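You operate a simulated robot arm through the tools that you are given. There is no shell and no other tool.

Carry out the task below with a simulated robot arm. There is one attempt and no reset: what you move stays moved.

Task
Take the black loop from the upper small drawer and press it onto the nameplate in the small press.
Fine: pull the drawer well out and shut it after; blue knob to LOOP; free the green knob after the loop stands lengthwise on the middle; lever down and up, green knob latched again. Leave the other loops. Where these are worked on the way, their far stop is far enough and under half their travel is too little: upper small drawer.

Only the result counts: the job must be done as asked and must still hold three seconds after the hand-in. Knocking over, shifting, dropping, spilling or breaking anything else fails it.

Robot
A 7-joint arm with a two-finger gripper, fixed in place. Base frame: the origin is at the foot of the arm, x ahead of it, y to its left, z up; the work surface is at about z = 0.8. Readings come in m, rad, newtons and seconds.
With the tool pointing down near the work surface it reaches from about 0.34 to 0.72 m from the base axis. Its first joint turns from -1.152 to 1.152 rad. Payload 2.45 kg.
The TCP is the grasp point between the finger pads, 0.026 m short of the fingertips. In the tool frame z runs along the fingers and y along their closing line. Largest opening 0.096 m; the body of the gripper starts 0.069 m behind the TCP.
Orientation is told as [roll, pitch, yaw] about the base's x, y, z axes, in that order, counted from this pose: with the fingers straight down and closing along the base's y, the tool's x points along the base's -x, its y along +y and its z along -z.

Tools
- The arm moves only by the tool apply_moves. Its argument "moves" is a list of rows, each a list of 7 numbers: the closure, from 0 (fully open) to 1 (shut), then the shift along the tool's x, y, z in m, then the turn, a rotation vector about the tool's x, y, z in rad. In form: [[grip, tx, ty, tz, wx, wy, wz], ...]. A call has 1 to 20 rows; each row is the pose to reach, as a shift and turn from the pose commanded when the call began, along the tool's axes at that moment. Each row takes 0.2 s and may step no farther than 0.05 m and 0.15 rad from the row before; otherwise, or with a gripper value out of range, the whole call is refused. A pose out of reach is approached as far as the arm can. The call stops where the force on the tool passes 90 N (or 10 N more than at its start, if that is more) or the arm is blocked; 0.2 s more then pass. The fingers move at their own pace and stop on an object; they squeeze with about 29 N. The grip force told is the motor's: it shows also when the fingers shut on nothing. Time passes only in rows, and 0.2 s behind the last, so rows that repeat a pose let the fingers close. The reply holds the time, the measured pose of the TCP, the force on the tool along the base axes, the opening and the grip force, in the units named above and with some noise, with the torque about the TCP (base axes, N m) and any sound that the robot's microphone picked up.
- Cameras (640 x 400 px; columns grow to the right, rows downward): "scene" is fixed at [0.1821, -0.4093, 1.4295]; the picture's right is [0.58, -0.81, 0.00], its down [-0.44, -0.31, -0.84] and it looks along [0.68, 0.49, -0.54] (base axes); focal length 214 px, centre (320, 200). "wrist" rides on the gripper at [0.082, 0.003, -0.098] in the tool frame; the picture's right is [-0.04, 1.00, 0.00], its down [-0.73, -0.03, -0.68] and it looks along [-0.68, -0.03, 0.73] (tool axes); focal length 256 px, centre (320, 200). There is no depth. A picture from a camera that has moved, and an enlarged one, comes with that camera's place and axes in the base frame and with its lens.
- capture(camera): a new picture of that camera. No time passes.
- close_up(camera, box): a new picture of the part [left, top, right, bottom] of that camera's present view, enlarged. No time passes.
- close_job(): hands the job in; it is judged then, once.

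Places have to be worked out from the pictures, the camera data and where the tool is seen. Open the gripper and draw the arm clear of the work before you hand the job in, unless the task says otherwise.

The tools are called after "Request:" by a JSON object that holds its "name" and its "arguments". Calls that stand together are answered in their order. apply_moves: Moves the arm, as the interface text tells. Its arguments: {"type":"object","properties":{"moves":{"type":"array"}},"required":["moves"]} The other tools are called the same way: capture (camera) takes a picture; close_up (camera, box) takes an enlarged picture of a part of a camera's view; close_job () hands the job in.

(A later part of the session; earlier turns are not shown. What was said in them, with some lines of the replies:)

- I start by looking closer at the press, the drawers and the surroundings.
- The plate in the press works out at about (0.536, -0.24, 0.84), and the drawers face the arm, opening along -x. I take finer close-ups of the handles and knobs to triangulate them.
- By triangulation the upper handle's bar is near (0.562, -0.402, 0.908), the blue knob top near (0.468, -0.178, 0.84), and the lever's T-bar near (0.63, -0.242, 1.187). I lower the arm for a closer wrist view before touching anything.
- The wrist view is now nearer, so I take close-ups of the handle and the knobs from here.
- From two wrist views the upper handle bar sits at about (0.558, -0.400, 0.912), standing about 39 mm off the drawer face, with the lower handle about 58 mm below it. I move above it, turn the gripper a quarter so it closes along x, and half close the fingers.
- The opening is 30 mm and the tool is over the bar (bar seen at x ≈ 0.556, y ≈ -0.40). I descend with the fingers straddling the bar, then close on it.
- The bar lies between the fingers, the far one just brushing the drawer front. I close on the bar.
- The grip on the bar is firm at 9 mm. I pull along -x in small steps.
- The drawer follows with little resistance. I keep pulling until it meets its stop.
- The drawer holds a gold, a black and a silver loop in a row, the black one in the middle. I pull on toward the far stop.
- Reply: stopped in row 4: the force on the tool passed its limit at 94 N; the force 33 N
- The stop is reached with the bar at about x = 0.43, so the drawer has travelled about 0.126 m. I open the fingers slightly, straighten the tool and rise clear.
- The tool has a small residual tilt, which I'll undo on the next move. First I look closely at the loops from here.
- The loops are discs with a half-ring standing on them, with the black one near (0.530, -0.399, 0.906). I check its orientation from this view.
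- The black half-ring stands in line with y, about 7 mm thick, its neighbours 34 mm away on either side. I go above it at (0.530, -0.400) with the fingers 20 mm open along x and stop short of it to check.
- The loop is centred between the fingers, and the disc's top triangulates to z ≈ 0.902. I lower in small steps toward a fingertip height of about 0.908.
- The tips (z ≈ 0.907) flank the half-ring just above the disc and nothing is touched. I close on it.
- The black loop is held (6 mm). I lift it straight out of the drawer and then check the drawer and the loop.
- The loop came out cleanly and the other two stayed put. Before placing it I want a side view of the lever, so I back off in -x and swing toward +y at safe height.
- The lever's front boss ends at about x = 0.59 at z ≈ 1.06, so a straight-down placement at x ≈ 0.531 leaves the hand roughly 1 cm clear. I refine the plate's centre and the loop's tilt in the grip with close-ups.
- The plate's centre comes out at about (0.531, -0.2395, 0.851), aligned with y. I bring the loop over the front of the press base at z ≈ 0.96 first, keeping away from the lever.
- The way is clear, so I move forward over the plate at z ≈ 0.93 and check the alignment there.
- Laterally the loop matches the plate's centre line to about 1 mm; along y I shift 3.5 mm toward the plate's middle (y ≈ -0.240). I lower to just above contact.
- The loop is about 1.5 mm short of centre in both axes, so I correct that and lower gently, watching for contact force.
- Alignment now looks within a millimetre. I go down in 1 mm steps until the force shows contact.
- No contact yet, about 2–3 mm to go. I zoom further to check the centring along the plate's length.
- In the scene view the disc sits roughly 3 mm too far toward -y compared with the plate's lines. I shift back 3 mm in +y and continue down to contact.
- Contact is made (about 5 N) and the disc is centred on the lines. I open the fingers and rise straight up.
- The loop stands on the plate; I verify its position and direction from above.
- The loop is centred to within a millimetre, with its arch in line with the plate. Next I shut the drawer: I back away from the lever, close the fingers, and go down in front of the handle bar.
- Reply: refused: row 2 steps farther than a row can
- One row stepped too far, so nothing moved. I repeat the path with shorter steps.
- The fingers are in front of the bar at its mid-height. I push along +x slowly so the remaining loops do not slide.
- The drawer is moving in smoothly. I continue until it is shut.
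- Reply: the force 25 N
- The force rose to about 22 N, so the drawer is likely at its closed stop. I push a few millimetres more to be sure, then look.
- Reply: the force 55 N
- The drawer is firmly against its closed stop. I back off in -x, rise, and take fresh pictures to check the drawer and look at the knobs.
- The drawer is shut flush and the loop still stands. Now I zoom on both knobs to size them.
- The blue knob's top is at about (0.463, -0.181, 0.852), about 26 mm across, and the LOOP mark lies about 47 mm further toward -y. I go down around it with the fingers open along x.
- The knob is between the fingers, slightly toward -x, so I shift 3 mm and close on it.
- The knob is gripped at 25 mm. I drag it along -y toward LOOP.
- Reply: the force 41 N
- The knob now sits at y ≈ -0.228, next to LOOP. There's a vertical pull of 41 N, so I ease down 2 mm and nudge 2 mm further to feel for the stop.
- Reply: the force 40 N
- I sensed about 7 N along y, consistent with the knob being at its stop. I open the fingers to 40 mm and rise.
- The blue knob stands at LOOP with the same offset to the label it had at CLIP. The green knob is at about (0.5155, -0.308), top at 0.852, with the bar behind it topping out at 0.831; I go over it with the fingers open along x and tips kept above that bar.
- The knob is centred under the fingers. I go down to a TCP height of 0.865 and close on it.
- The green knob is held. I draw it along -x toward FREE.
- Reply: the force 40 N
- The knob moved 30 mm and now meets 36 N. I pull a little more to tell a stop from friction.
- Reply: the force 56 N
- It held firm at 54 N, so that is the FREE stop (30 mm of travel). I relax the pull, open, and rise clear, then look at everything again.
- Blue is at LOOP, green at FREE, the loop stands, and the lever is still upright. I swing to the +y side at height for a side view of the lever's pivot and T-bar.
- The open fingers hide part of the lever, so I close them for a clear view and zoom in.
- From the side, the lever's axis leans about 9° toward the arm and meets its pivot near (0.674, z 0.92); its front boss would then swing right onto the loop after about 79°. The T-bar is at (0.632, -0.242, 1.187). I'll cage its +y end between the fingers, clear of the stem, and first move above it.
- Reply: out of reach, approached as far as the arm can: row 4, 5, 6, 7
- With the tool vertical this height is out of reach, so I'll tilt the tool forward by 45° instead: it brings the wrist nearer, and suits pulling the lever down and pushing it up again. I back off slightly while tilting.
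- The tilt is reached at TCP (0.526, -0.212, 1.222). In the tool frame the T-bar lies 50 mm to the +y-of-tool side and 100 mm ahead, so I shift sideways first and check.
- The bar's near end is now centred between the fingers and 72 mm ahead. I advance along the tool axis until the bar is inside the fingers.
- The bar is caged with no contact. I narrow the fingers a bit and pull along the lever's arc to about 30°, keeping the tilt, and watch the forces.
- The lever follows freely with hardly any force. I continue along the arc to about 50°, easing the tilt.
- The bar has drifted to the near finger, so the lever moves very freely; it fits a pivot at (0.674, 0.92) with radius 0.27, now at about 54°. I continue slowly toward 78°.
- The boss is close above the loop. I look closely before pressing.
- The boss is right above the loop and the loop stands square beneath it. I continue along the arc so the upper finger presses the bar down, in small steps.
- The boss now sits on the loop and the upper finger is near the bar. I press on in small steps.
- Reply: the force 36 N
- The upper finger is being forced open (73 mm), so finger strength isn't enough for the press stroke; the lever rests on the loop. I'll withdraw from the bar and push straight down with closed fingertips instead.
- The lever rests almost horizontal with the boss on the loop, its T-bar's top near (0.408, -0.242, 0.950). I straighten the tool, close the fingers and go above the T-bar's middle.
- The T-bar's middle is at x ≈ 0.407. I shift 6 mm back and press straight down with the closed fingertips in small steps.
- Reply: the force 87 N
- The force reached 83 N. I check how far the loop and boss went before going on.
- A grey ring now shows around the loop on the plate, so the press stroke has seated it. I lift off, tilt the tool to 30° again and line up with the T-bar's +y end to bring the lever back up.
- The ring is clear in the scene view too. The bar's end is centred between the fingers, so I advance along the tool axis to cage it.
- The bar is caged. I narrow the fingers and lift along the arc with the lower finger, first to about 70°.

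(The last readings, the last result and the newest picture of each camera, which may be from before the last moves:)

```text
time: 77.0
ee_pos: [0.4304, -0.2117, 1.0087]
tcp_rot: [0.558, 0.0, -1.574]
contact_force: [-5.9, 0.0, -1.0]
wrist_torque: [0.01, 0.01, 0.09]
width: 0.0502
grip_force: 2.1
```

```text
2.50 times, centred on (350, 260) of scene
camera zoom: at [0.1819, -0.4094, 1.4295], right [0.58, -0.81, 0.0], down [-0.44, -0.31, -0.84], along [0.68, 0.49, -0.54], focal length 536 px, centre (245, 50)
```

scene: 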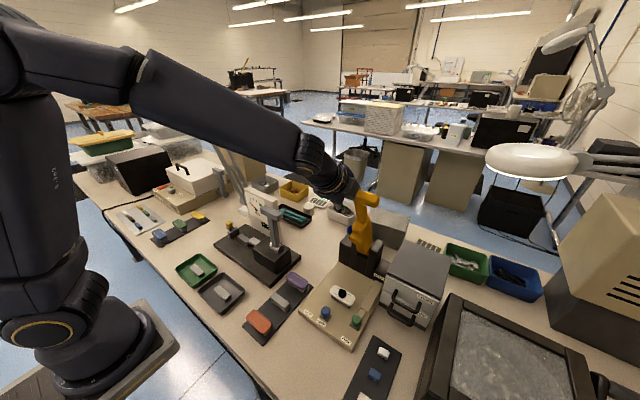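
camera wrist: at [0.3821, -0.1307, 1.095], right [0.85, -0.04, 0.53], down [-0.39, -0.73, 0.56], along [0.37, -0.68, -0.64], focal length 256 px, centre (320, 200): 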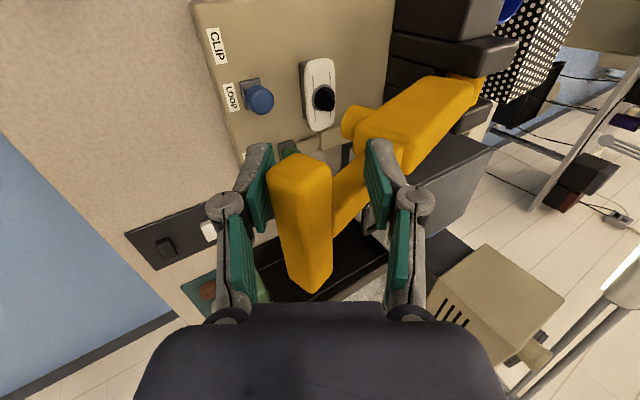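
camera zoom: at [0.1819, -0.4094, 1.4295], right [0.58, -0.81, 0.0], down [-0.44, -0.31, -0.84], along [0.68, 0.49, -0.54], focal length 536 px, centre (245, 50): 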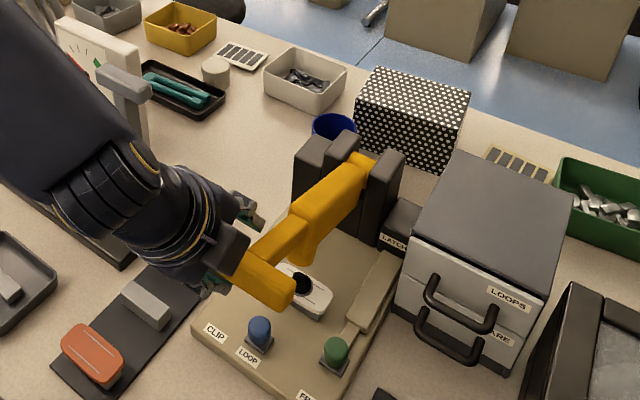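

The lever comes up well, and the loop stays on the plate with its ring. I continue to about 30°.

Request:
{"name": "apply_moves", "arguments": {"moves": [[0.52, 0, 0.02, -0.0135, -0.017, 0, 0], [0.52, 0, 0.0399, -0.026, -0.035, 0, 0], [0.52, 0, 0.0615, -0.036, -0.06, 0, 0], [0.52, 0, 0.0836, -0.0448, -0.087, 0, 0], [0.52, 0, 0.1065, -0.051, -0.113, 0, 0], [0.52, 0, 0.1296, -0.0559, -0.14, 0, 0], [0.52, 0, 0.153, -0.058, -0.165, 0, 0], [0.52, 0, 0.1771, -0.0589, -0.19, 0, 0]]}}

Request:
{"name": "capture", "arguments": {"camera": "wrist"}}

Request:
{"name": "close_up", "arguments": {"camera": "scene", "box": [270, 150, 430, 310]}}

```text
time: 78.8
ee_pos: [0.5493, -0.2139, 1.1538]
tcp_rot: [0.746, 0.001, -1.57]
contact_force: [-1.8, -0.1, -0.4]
wrist_torque: [-0.04, 0.01, 0.05]
width: 0.0475
grip_force: 0.8
```

```text
taken
camera wrist: at [0.485, -0.1317, 1.2276], right [0.73, -0.04, 0.68], down [-0.48, -0.73, 0.48], along [0.48, -0.68, -0.56], focal length 256 px, centre (320, 200)
```

wrist: 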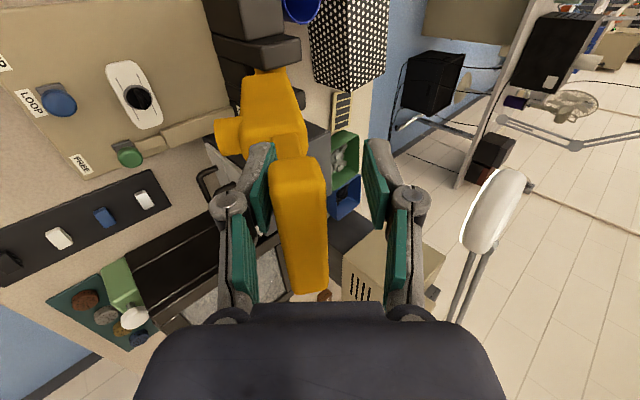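

```text
2.50 times, centred on (350, 230) of scene
camera zoom: at [0.182, -0.4093, 1.4295], right [0.58, -0.81, 0.0], down [-0.44, -0.31, -0.84], along [0.68, 0.49, -0.54], focal length 536 px, centre (245, 125)
```

zoom: 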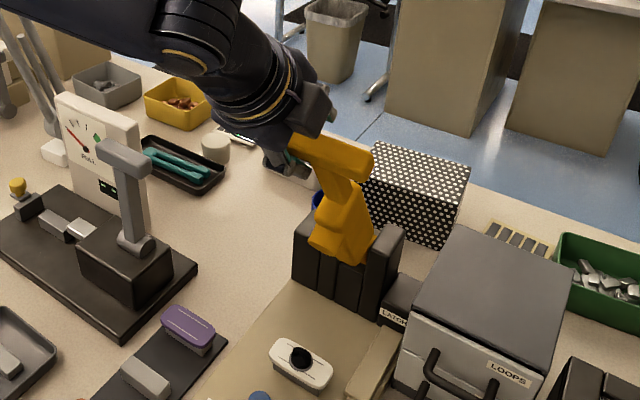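

The lever follows the near finger and all stands well. I push it on to its original upright position, slowly at the end.

Request:
{"name": "apply_moves", "arguments": {"moves": [[0.52, 0, 0.022, 0.007, 0, 0, 0], [0.52, 0, 0.0449, 0.0144, 0, 0, 0], [0.52, 0, 0.06, 0.022, 0, 0, 0], [0.52, 0, 0.075, 0.03, 0, 0, 0], [0.52, 0, 0.084, 0.035, 0, 0, 0], [0.52, 0, 0.0909, 0.0387, 0, 0, 0]]}}

Request:
{"name": "capture", "arguments": {"camera": "wrist"}}

Request:
{"name": "close_up", "arguments": {"camera": "scene", "box": [320, 160, 410, 290]}}

```text
time: 80.2
ee_pos: [0.6429, -0.212, 1.1852]
tcp_rot: [0.747, 0.0, -1.573]
contact_force: [-4.0, 0.2, -0.9]
wrist_torque: [0.02, 0.0, 0.01]
width: 0.0486
grip_force: 2.2
```

```text
taken
camera wrist: at [0.5794, -0.1307, 1.2593], right [0.73, -0.04, 0.68], down [-0.48, -0.73, 0.48], along [0.48, -0.68, -0.56], focal length 256 px, centre (320, 200)
```

wrist: 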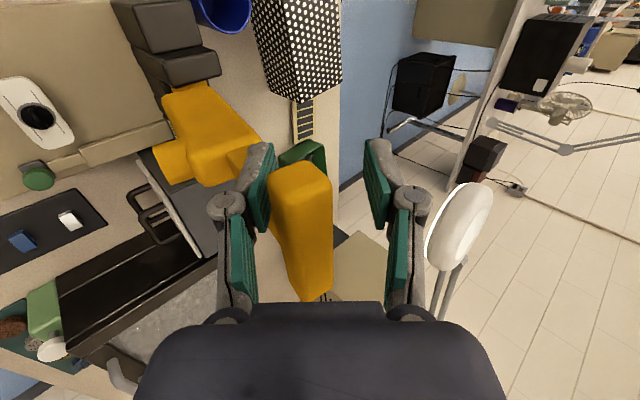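

```text
3.08 times, centred on (365, 225) of scene
camera zoom: at [0.182, -0.4094, 1.4295], right [0.58, -0.81, 0.0], down [-0.44, -0.31, -0.84], along [0.68, 0.49, -0.54], focal length 660 px, centre (182, 123)
```

zoom: 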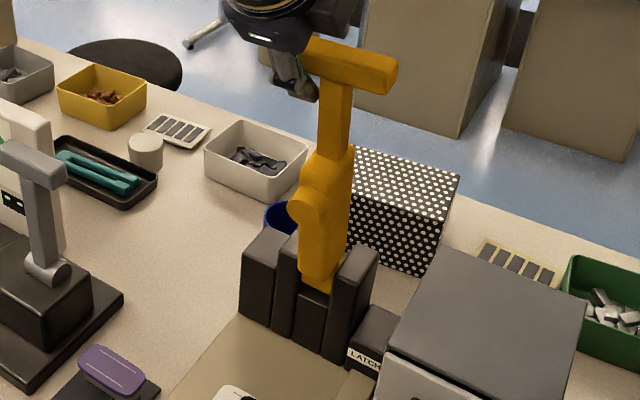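

The T-bar matches its original picture position. I push a little more to make sure it is against its upper stop.

Request:
{"name": "apply_moves", "arguments": {"moves": [[0.52, 0, 0.005, 0.002, 0, 0, 0], [0.52, 0, 0.01, 0.004, 0, 0, 0], [0.52, 0, 0.01, 0.004, 0, 0, 0]]}}

Request:
{"name": "close_up", "arguments": {"camera": "scene", "box": [320, 160, 410, 290]}}

```text
time: 81.0
ee_pos: [0.6519, -0.213, 1.187]
tcp_rot: [0.74, 0.002, -1.573]
contact_force: [-22.4, 1.9, -12.5]
wrist_torque: [-0.05, -0.16, 0.28]
width: 0.0648
grip_force: 14.4
```

```text
3.08 times, centred on (365, 225) of scene
camera zoom: at [0.1815, -0.4094, 1.4295], right [0.58, -0.81, 0.0], down [-0.44, -0.31, -0.84], along [0.68, 0.49, -0.54], focal length 660 px, centre (182, 123)
```

zoom: 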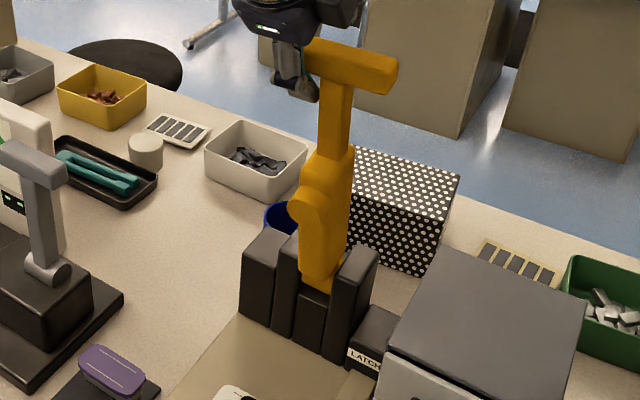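

The lever is against its upper stop (the finger yielded rather than the lever). I back the fingers off along the tool axis and check that it stays up.

Request:
{"name": "apply_moves", "arguments": {"moves": [[0.45, 0, -0.006, 0, 0, 0, 0], [0.4, 0, -0.01, -0.01, 0, 0, 0], [0.4, 0, -0.01, -0.04, 0, 0, 0], [0.4, 0, -0.01, -0.08, 0, 0, 0], [0.4, 0, -0.01, -0.12, 0, 0, 0]]}}

Request:
{"name": "capture", "arguments": {"camera": "wrist"}}

Request:
{"name": "close_up", "arguments": {"camera": "scene", "box": [320, 160, 410, 290]}}

```text
time: 82.2
ee_pos: [0.5636, -0.2123, 1.2721]
tcp_rot: [0.746, 0.001, -1.573]
contact_force: [-0.3, -0.2, 0.3]
wrist_torque: [-0.04, 0.03, 0.02]
width: 0.0576
grip_force: 0.1
```

```text
taken
camera wrist: at [0.5, -0.1308, 1.3471], right [0.73, -0.04, 0.68], down [-0.48, -0.73, 0.48], along [0.48, -0.68, -0.56], focal length 256 px, centre (320, 200)
```

wrist: 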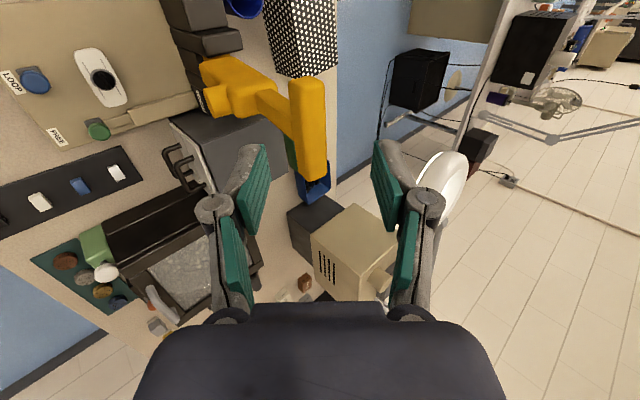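

```text
3.08 times, centred on (365, 225) of scene
camera zoom: at [0.1821, -0.4093, 1.4295], right [0.58, -0.81, 0.0], down [-0.44, -0.31, -0.84], along [0.68, 0.49, -0.54], focal length 660 px, centre (182, 123)
```

zoom: 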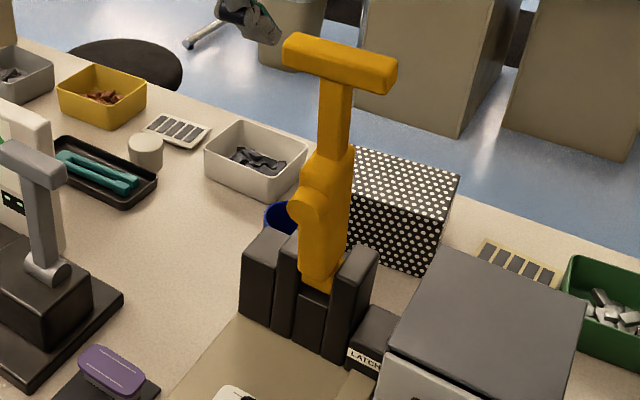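

The lever stays exactly at its original upright position. I swing back and straighten the tool on the way to the green knob.

Request:
{"name": "apply_moves", "arguments": {"moves": [[0.5, -0.0067, -0.0313, -0.0153, 0.08, 0, 0], [0.52, -0.0133, -0.0625, -0.0305, 0.18, 0, 0], [0.52, -0.02, -0.0938, -0.0458, 0.29, 0, 0], [0.52, -0.04, -0.1359, -0.037, 0.41, 0, 0], [0.52, -0.06, -0.178, -0.0282, 0.53, 0, 0], [0.52, -0.075, -0.205, 0.0012, 0.65, 0, 0], [0.52, -0.09, -0.2323, 0.0306, 0.746, 0, 0], [0.52, -0.09, -0.2323, 0.0306, 0.746, 0, 0]]}}

Request:
{"name": "capture", "arguments": {"camera": "wrist"}}

Request:
{"name": "close_up", "arguments": {"camera": "scene", "box": [310, 250, 400, 340]}}

```text
time: 84.0
ee_pos: [0.4133, -0.2998, 1.0894]
tcp_rot: [0.0, 0.0, -1.572]
contact_force: [0.0, -0.5, 0.9]
wrist_torque: [-0.01, -0.02, 0.04]
width: 0.0461
grip_force: 0.1
```

```text
taken
camera wrist: at [0.4174, -0.2182, 1.1881], right [1.0, -0.04, 0.0], down [-0.03, -0.73, 0.68], along [-0.03, -0.68, -0.73], focal length 256 px, centre (320, 200)
```

wrist: 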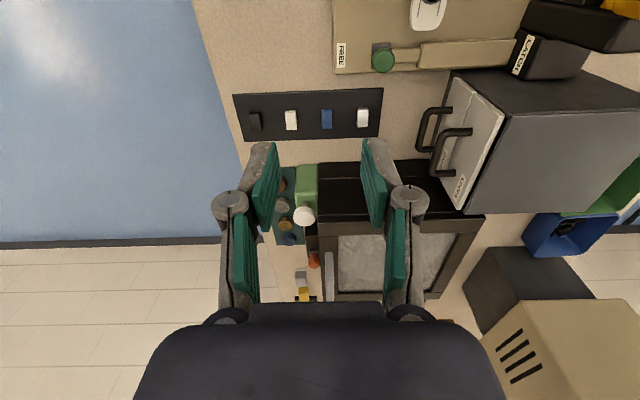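

```text
4.44 times, centred on (355, 295) of scene
camera zoom: at [0.1821, -0.4093, 1.4295], right [0.58, -0.81, 0.0], down [-0.44, -0.31, -0.84], along [0.68, 0.49, -0.54], focal length 953 px, centre (164, -222)
```

zoom: 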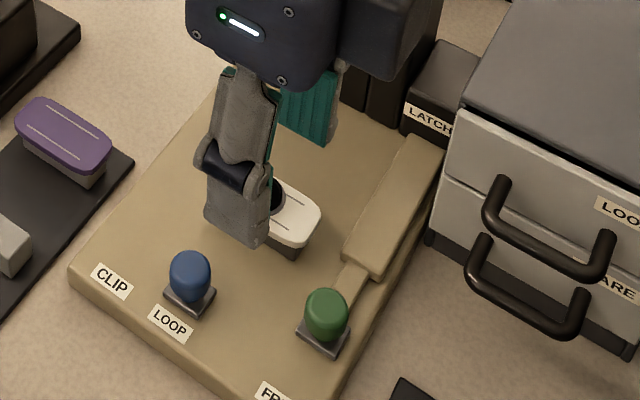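

The green knob is still at FREE (about x = 0.4885, y = -0.307). I move over it and descend around it.

Request:
{"name": "apply_moves", "arguments": {"moves": [[0.52, -0.004, 0.035, 0.02, 0, 0, 0], [0.52, -0.0072, 0.07, 0.045, 0, 0, 0], [0.52, -0.0072, 0.0752, 0.09, 0, 0, 0], [0.52, -0.0072, 0.0752, 0.135, 0, 0, 0], [0.52, -0.0072, 0.0752, 0.17, 0, 0, 0], [0.52, -0.0072, 0.0752, 0.185, 0, 0, 0], [0.52, -0.0072, 0.0752, 0.185, 0, 0, 0]]}}

Request:
{"name": "capture", "arguments": {"camera": "wrist"}}

```text
time: 85.6
ee_pos: [0.4888, -0.308, 0.9058]
tcp_rot: [0.001, 0.0, -1.57]
contact_force: [-0.2, 0.4, 0.6]
wrist_torque: [0.01, 0.02, 0.0]
width: 0.046
grip_force: 0.1
```

```text
taken
camera wrist: at [0.4921, -0.2268, 1.0046], right [1.0, -0.04, 0.0], down [-0.03, -0.73, 0.68], along [-0.03, -0.68, -0.73], focal length 256 px, centre (320, 200)
```

wrist: 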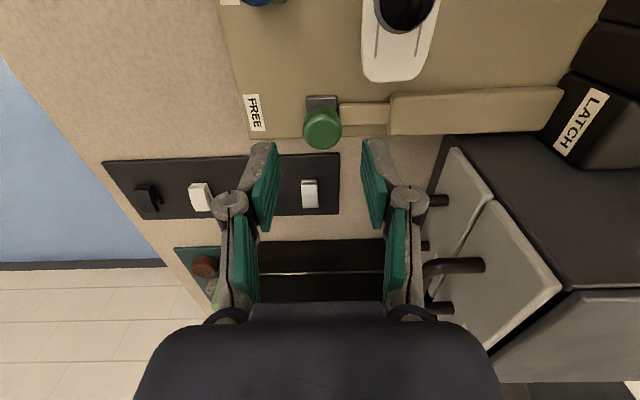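

Centred. I descend to the earlier grip height and close on the knob.

Request:
{"name": "apply_moves", "arguments": {"moves": [[0.52, 0, 0, 0.02, 0, 0, 0], [0.52, 0, 0, 0.035, 0, 0, 0], [0.52, 0, 0, 0.041, 0, 0, 0], [0.52, 0, 0, 0.041, 0, 0, 0], [0.7, 0, 0, 0.041, 0, 0, 0], [0.9, 0, 0, 0.041, 0, 0, 0], [0.9, 0, 0, 0.041, 0, 0, 0], [0.9, 0, 0, 0.041, 0, 0, 0]]}}

Request:
{"name": "capture", "arguments": {"camera": "wrist"}}

```text
time: 87.4
ee_pos: [0.49, -0.3091, 0.8661]
tcp_rot: [0.001, 0.002, -1.571]
contact_force: [2.8, -0.8, -5.5]
wrist_torque: [-0.1, -0.09, -0.04]
width: 0.0256
grip_force: 44.7
```

```text
taken
camera wrist: at [0.4936, -0.2271, 0.9638], right [1.0, -0.04, 0.0], down [-0.03, -0.73, 0.68], along [-0.03, -0.68, -0.73], focal length 256 px, centre (320, 200)
```

wrist: 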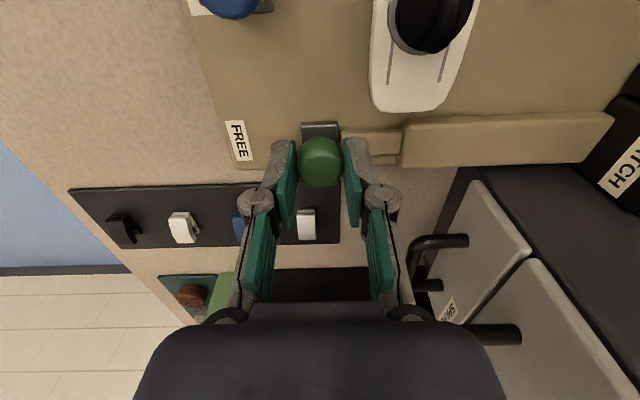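

The knob is held. I push it along +x back toward LATCH.

Request:
{"name": "apply_moves", "arguments": {"moves": [[0.9, 0, 0.006, 0, 0, 0, 0], [0.9, 0, 0.012, 0, 0, 0, 0], [0.9, 0, 0.018, 0, 0, 0, 0], [0.9, 0, 0.024, 0, 0, 0, 0], [0.9, 0, 0.029, 0, 0, 0, 0], [0.9, 0, 0.032, 0, 0, 0, 0], [0.9, 0, 0.034, 0, 0, 0, 0], [0.9, 0, 0.034, 0, 0, 0, 0]]}}

Request:
{"name": "capture", "arguments": {"camera": "wrist"}}

```text
time: 89.2
ee_pos: [0.5179, -0.3082, 0.8637]
tcp_rot: [-0.008, 0.001, -1.575]
contact_force: [-39.1, 6.3, 28.3]
wrist_torque: [-0.77, 1.08, 0.06]
width: 0.0253
grip_force: 45.2
```

```text
taken
camera wrist: at [0.523, -0.2274, 0.9639], right [1.0, -0.04, -0.01], down [-0.03, -0.73, 0.68], along [-0.03, -0.68, -0.74], focal length 256 px, centre (320, 200)
```

wrist: 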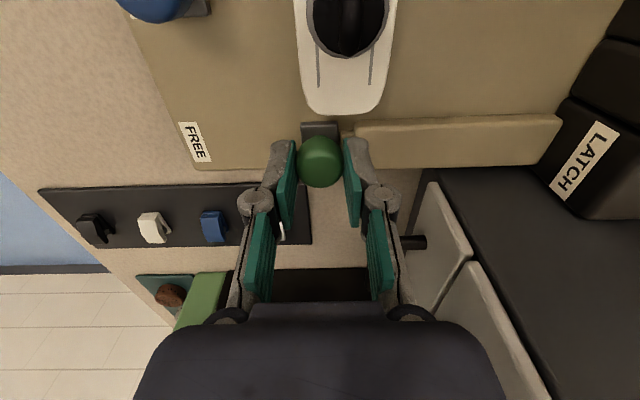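

The knob is back at its latched position (x ≈ 0.518) against the stop. I relax, open, and lift clear.

Request:
{"name": "apply_moves", "arguments": {"moves": [[0.9, 0, -0.004, 0, 0, 0, 0], [0.75, 0, -0.004, 0, 0, 0, 0], [0.55, 0, -0.004, 0, 0, 0, 0], [0.52, 0, -0.004, 0, 0, 0, 0], [0.52, 0, -0.004, -0.015, 0, 0, 0], [0.52, 0, -0.004, -0.05, 0, 0, 0], [0.52, 0, -0.03, -0.09, 0, 0, 0], [0.52, 0, -0.06, -0.13, 0, 0, 0], [0.52, 0, -0.1, -0.16, 0, 0, 0], [0.52, 0, -0.14, -0.19, 0, 0, 0]]}}

Request:
{"name": "capture", "arguments": {"camera": "wrist"}}

Request:
{"name": "close_up", "arguments": {"camera": "scene", "box": [290, 230, 430, 350]}}

```text
time: 91.4
ee_pos: [0.3835, -0.3074, 1.0543]
tcp_rot: [0.001, 0.0, -1.573]
contact_force: [-1.4, 0.1, 0.5]
wrist_torque: [-0.02, 0.03, 0.0]
width: 0.0461
grip_force: 0.1
```

```text
taken
camera wrist: at [0.3875, -0.2258, 1.1532], right [1.0, -0.04, 0.0], down [-0.03, -0.73, 0.68], along [-0.03, -0.68, -0.73], focal length 256 px, centre (320, 200)
```

wrist: 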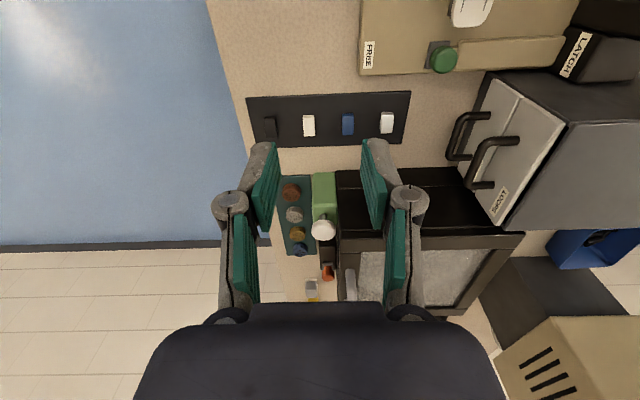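

```text
3.33 times, centred on (360, 290) of scene
camera zoom: at [0.1821, -0.4093, 1.4295], right [0.58, -0.81, 0.0], down [-0.44, -0.31, -0.84], along [0.68, 0.49, -0.54], focal length 715 px, centre (187, -100)
```

zoom: 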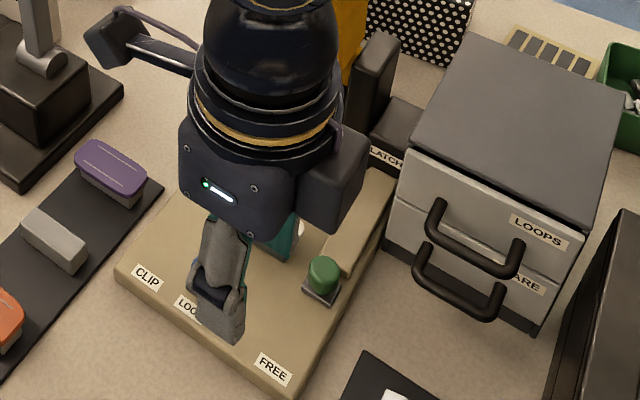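

The green knob is latched again. I draw the arm up and away with the gripper open for a final check.

Request:
{"name": "apply_moves", "arguments": {"moves": [[0.3, 0.02, -0.005, -0.04, 0, 0, 0], [0, 0.05, -0.01, -0.08, 0, 0, 0], [0, 0.09, -0.01, -0.11, 0, 0, 0], [0, 0.13, -0.01, -0.14, 0, 0, 0], [0, 0.17, -0.01, -0.17, 0, 0, 0], [0, 0.21, -0.01, -0.2, 0, 0, 0], [0, 0.25, -0.01, -0.22, 0, 0, 0], [0, 0.28, -0.01, -0.24, 0, 0, 0]]}}

Request:
{"name": "capture", "arguments": {"camera": "scene"}}

Request:
{"name": "close_up", "arguments": {"camera": "scene", "box": [290, 230, 430, 350]}}

Request:
{"name": "close_up", "arguments": {"camera": "scene", "box": [320, 265, 368, 313]}}

Request:
{"name": "close_up", "arguments": {"camera": "scene", "box": [330, 160, 430, 280]}}

```text
refused: row 2 steps farther than a row can; nothing moved
```

```text
taken
```

scene: 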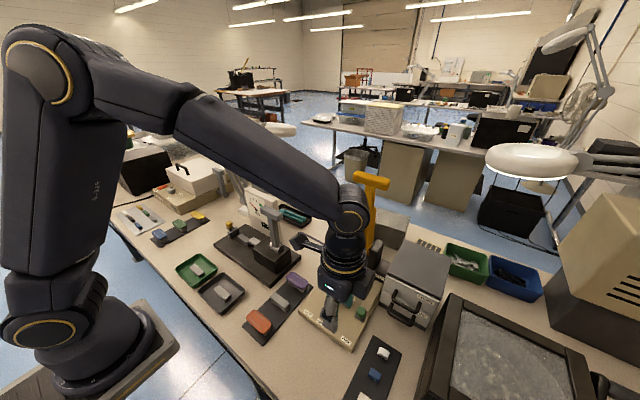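

```text
3.33 times, centred on (360, 290) of scene
camera zoom: at [0.1821, -0.4093, 1.4295], right [0.58, -0.81, 0.0], down [-0.44, -0.31, -0.84], along [0.68, 0.49, -0.54], focal length 715 px, centre (187, -100)
```

zoom: 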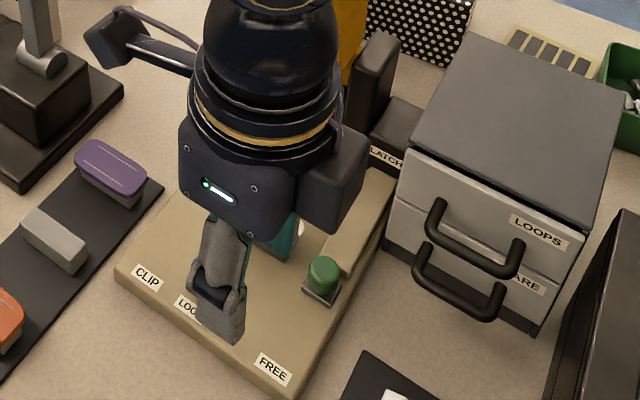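

```text
8.33 times, centred on (344, 289) of scene
camera zoom: at [0.1821, -0.4093, 1.4295], right [0.58, -0.81, 0.0], down [-0.44, -0.31, -0.84], along [0.68, 0.49, -0.54], focal length 1787 px, centre (120, -542)
```

zoom: 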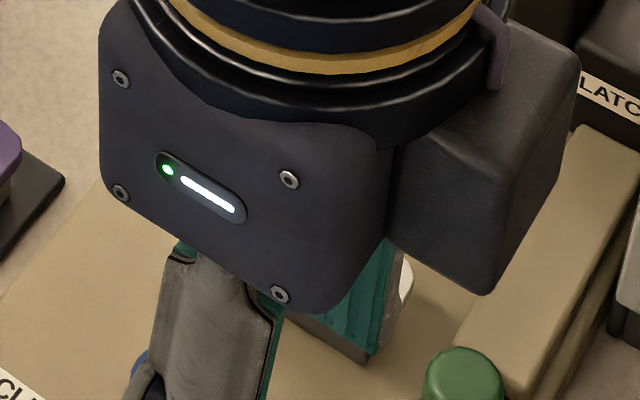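

```text
3.33 times, centred on (380, 220) of scene
camera zoom: at [0.1821, -0.4093, 1.4295], right [0.58, -0.81, 0.0], down [-0.44, -0.31, -0.84], along [0.68, 0.49, -0.54], focal length 715 px, centre (120, 133)
```

zoom: 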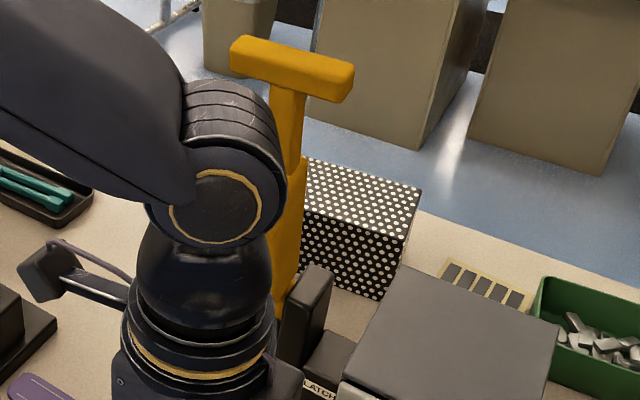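

One step was slightly too long, so nothing moved. I repeat the retreat with shorter steps.

Request:
{"name": "apply_moves", "arguments": {"moves": [[0.3, 0.015, -0.005, -0.035, 0, 0, 0], [0, 0.035, -0.01, -0.07, 0, 0, 0], [0, 0.065, -0.01, -0.1, 0, 0, 0], [0, 0.1, -0.01, -0.13, 0, 0, 0], [0, 0.135, -0.01, -0.16, 0, 0, 0], [0, 0.17, -0.01, -0.19, 0, 0, 0], [0, 0.205, -0.01, -0.21, 0, 0, 0], [0, 0.24, -0.01, -0.23, 0, 0, 0], [0, 0.26, -0.01, -0.24, 0, 0, 0]]}}

Request:
{"name": "capture", "arguments": {"camera": "scene"}}

Request:
{"name": "close_up", "arguments": {"camera": "scene", "box": [290, 230, 430, 350]}}

Request:
{"name": "close_up", "arguments": {"camera": "scene", "box": [320, 265, 368, 313]}}

Request:
{"name": "capture", "arguments": {"camera": "wrist"}}

```text
time: 93.4
ee_pos: [0.3704, -0.0463, 1.2938]
tcp_rot: [0.003, 0.0, -1.571]
contact_force: [0.9, 0.8, 0.6]
wrist_torque: [-0.02, 0.04, -0.01]
width: 0.0961
grip_force: 0.0
```

```text
taken
```

scene: 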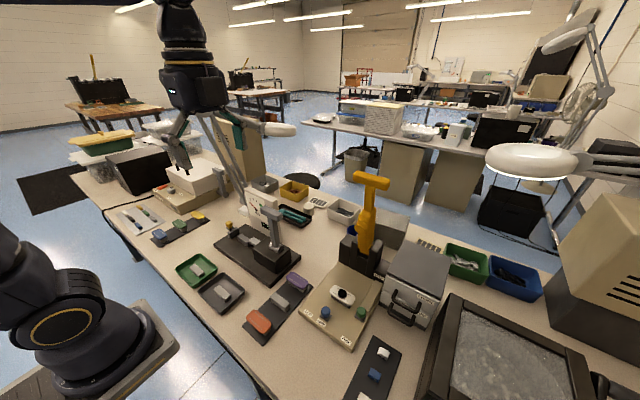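

```text
3.33 times, centred on (360, 290) of scene
camera zoom: at [0.1821, -0.4093, 1.4295], right [0.58, -0.81, 0.0], down [-0.44, -0.31, -0.84], along [0.68, 0.49, -0.54], focal length 715 px, centre (187, -100)
```

zoom: 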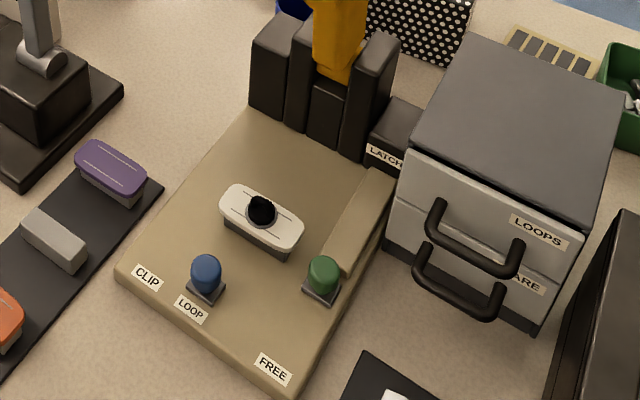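

```text
8.33 times, centred on (344, 289) of scene
camera zoom: at [0.1821, -0.4093, 1.4295], right [0.58, -0.81, 0.0], down [-0.44, -0.31, -0.84], along [0.68, 0.49, -0.54], focal length 1787 px, centre (120, -542)
```

zoom: 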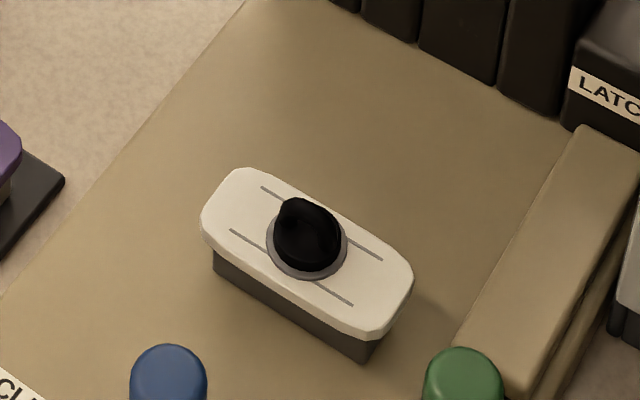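

```text
taken
camera wrist: at [0.3741, 0.0343, 1.3934], right [1.0, -0.04, 0.0], down [-0.03, -0.73, 0.68], along [-0.03, -0.68, -0.73], focal length 256 px, centre (320, 200)
```

wrist: 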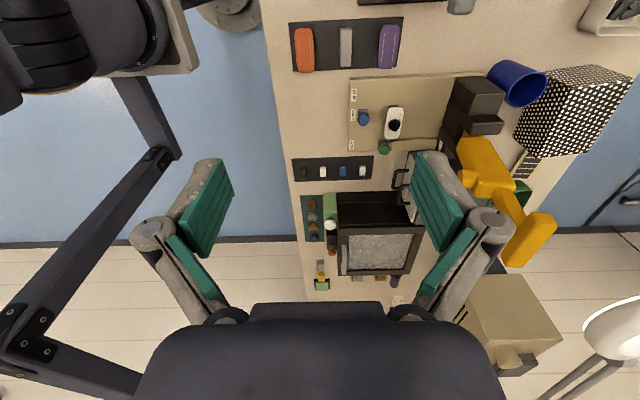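

Everything is in its final state: the black loop is pressed and ringed on the plate's middle, blue is at LOOP and green is latched. The lever is up, the drawer is shut, and the gripper is open and clear, so I hand in the job.

Request:
{"name": "close_job", "arguments": {}}

```text
The job is handed in.
```

The black loop is pressed onto the middle of the nameplate, standing lengthwise, and I have handed the job in. The grader gave no verdict, so what follows is from the last pictures and readings.

- **Loop:** it went on centred to within about a millimetre. A grey ring appeared around its base after the press stroke, which I took as the sign that it seated.
- **Drawer:** I pulled it to its far stop (about 126 mm of travel) and pushed it shut against its closed stop. The gold and silver loops stood where they were when I took the black one out, and I did not touch them.
- **Blue knob:** it stands at LOOP, with the same offset to its label as it had at CLIP.
- **Green knob:** I freed it only after the loop was standing, moving it 30 mm to a firm stop. It is now back at its latched position.
- **Lever:** it went down and back up to its upper stop. The fingers could not drive the last part of the stroke, so I finished it by pressing straight down on the T-bar with about 83 N.

The gripper is open and the arm is clear of the work.
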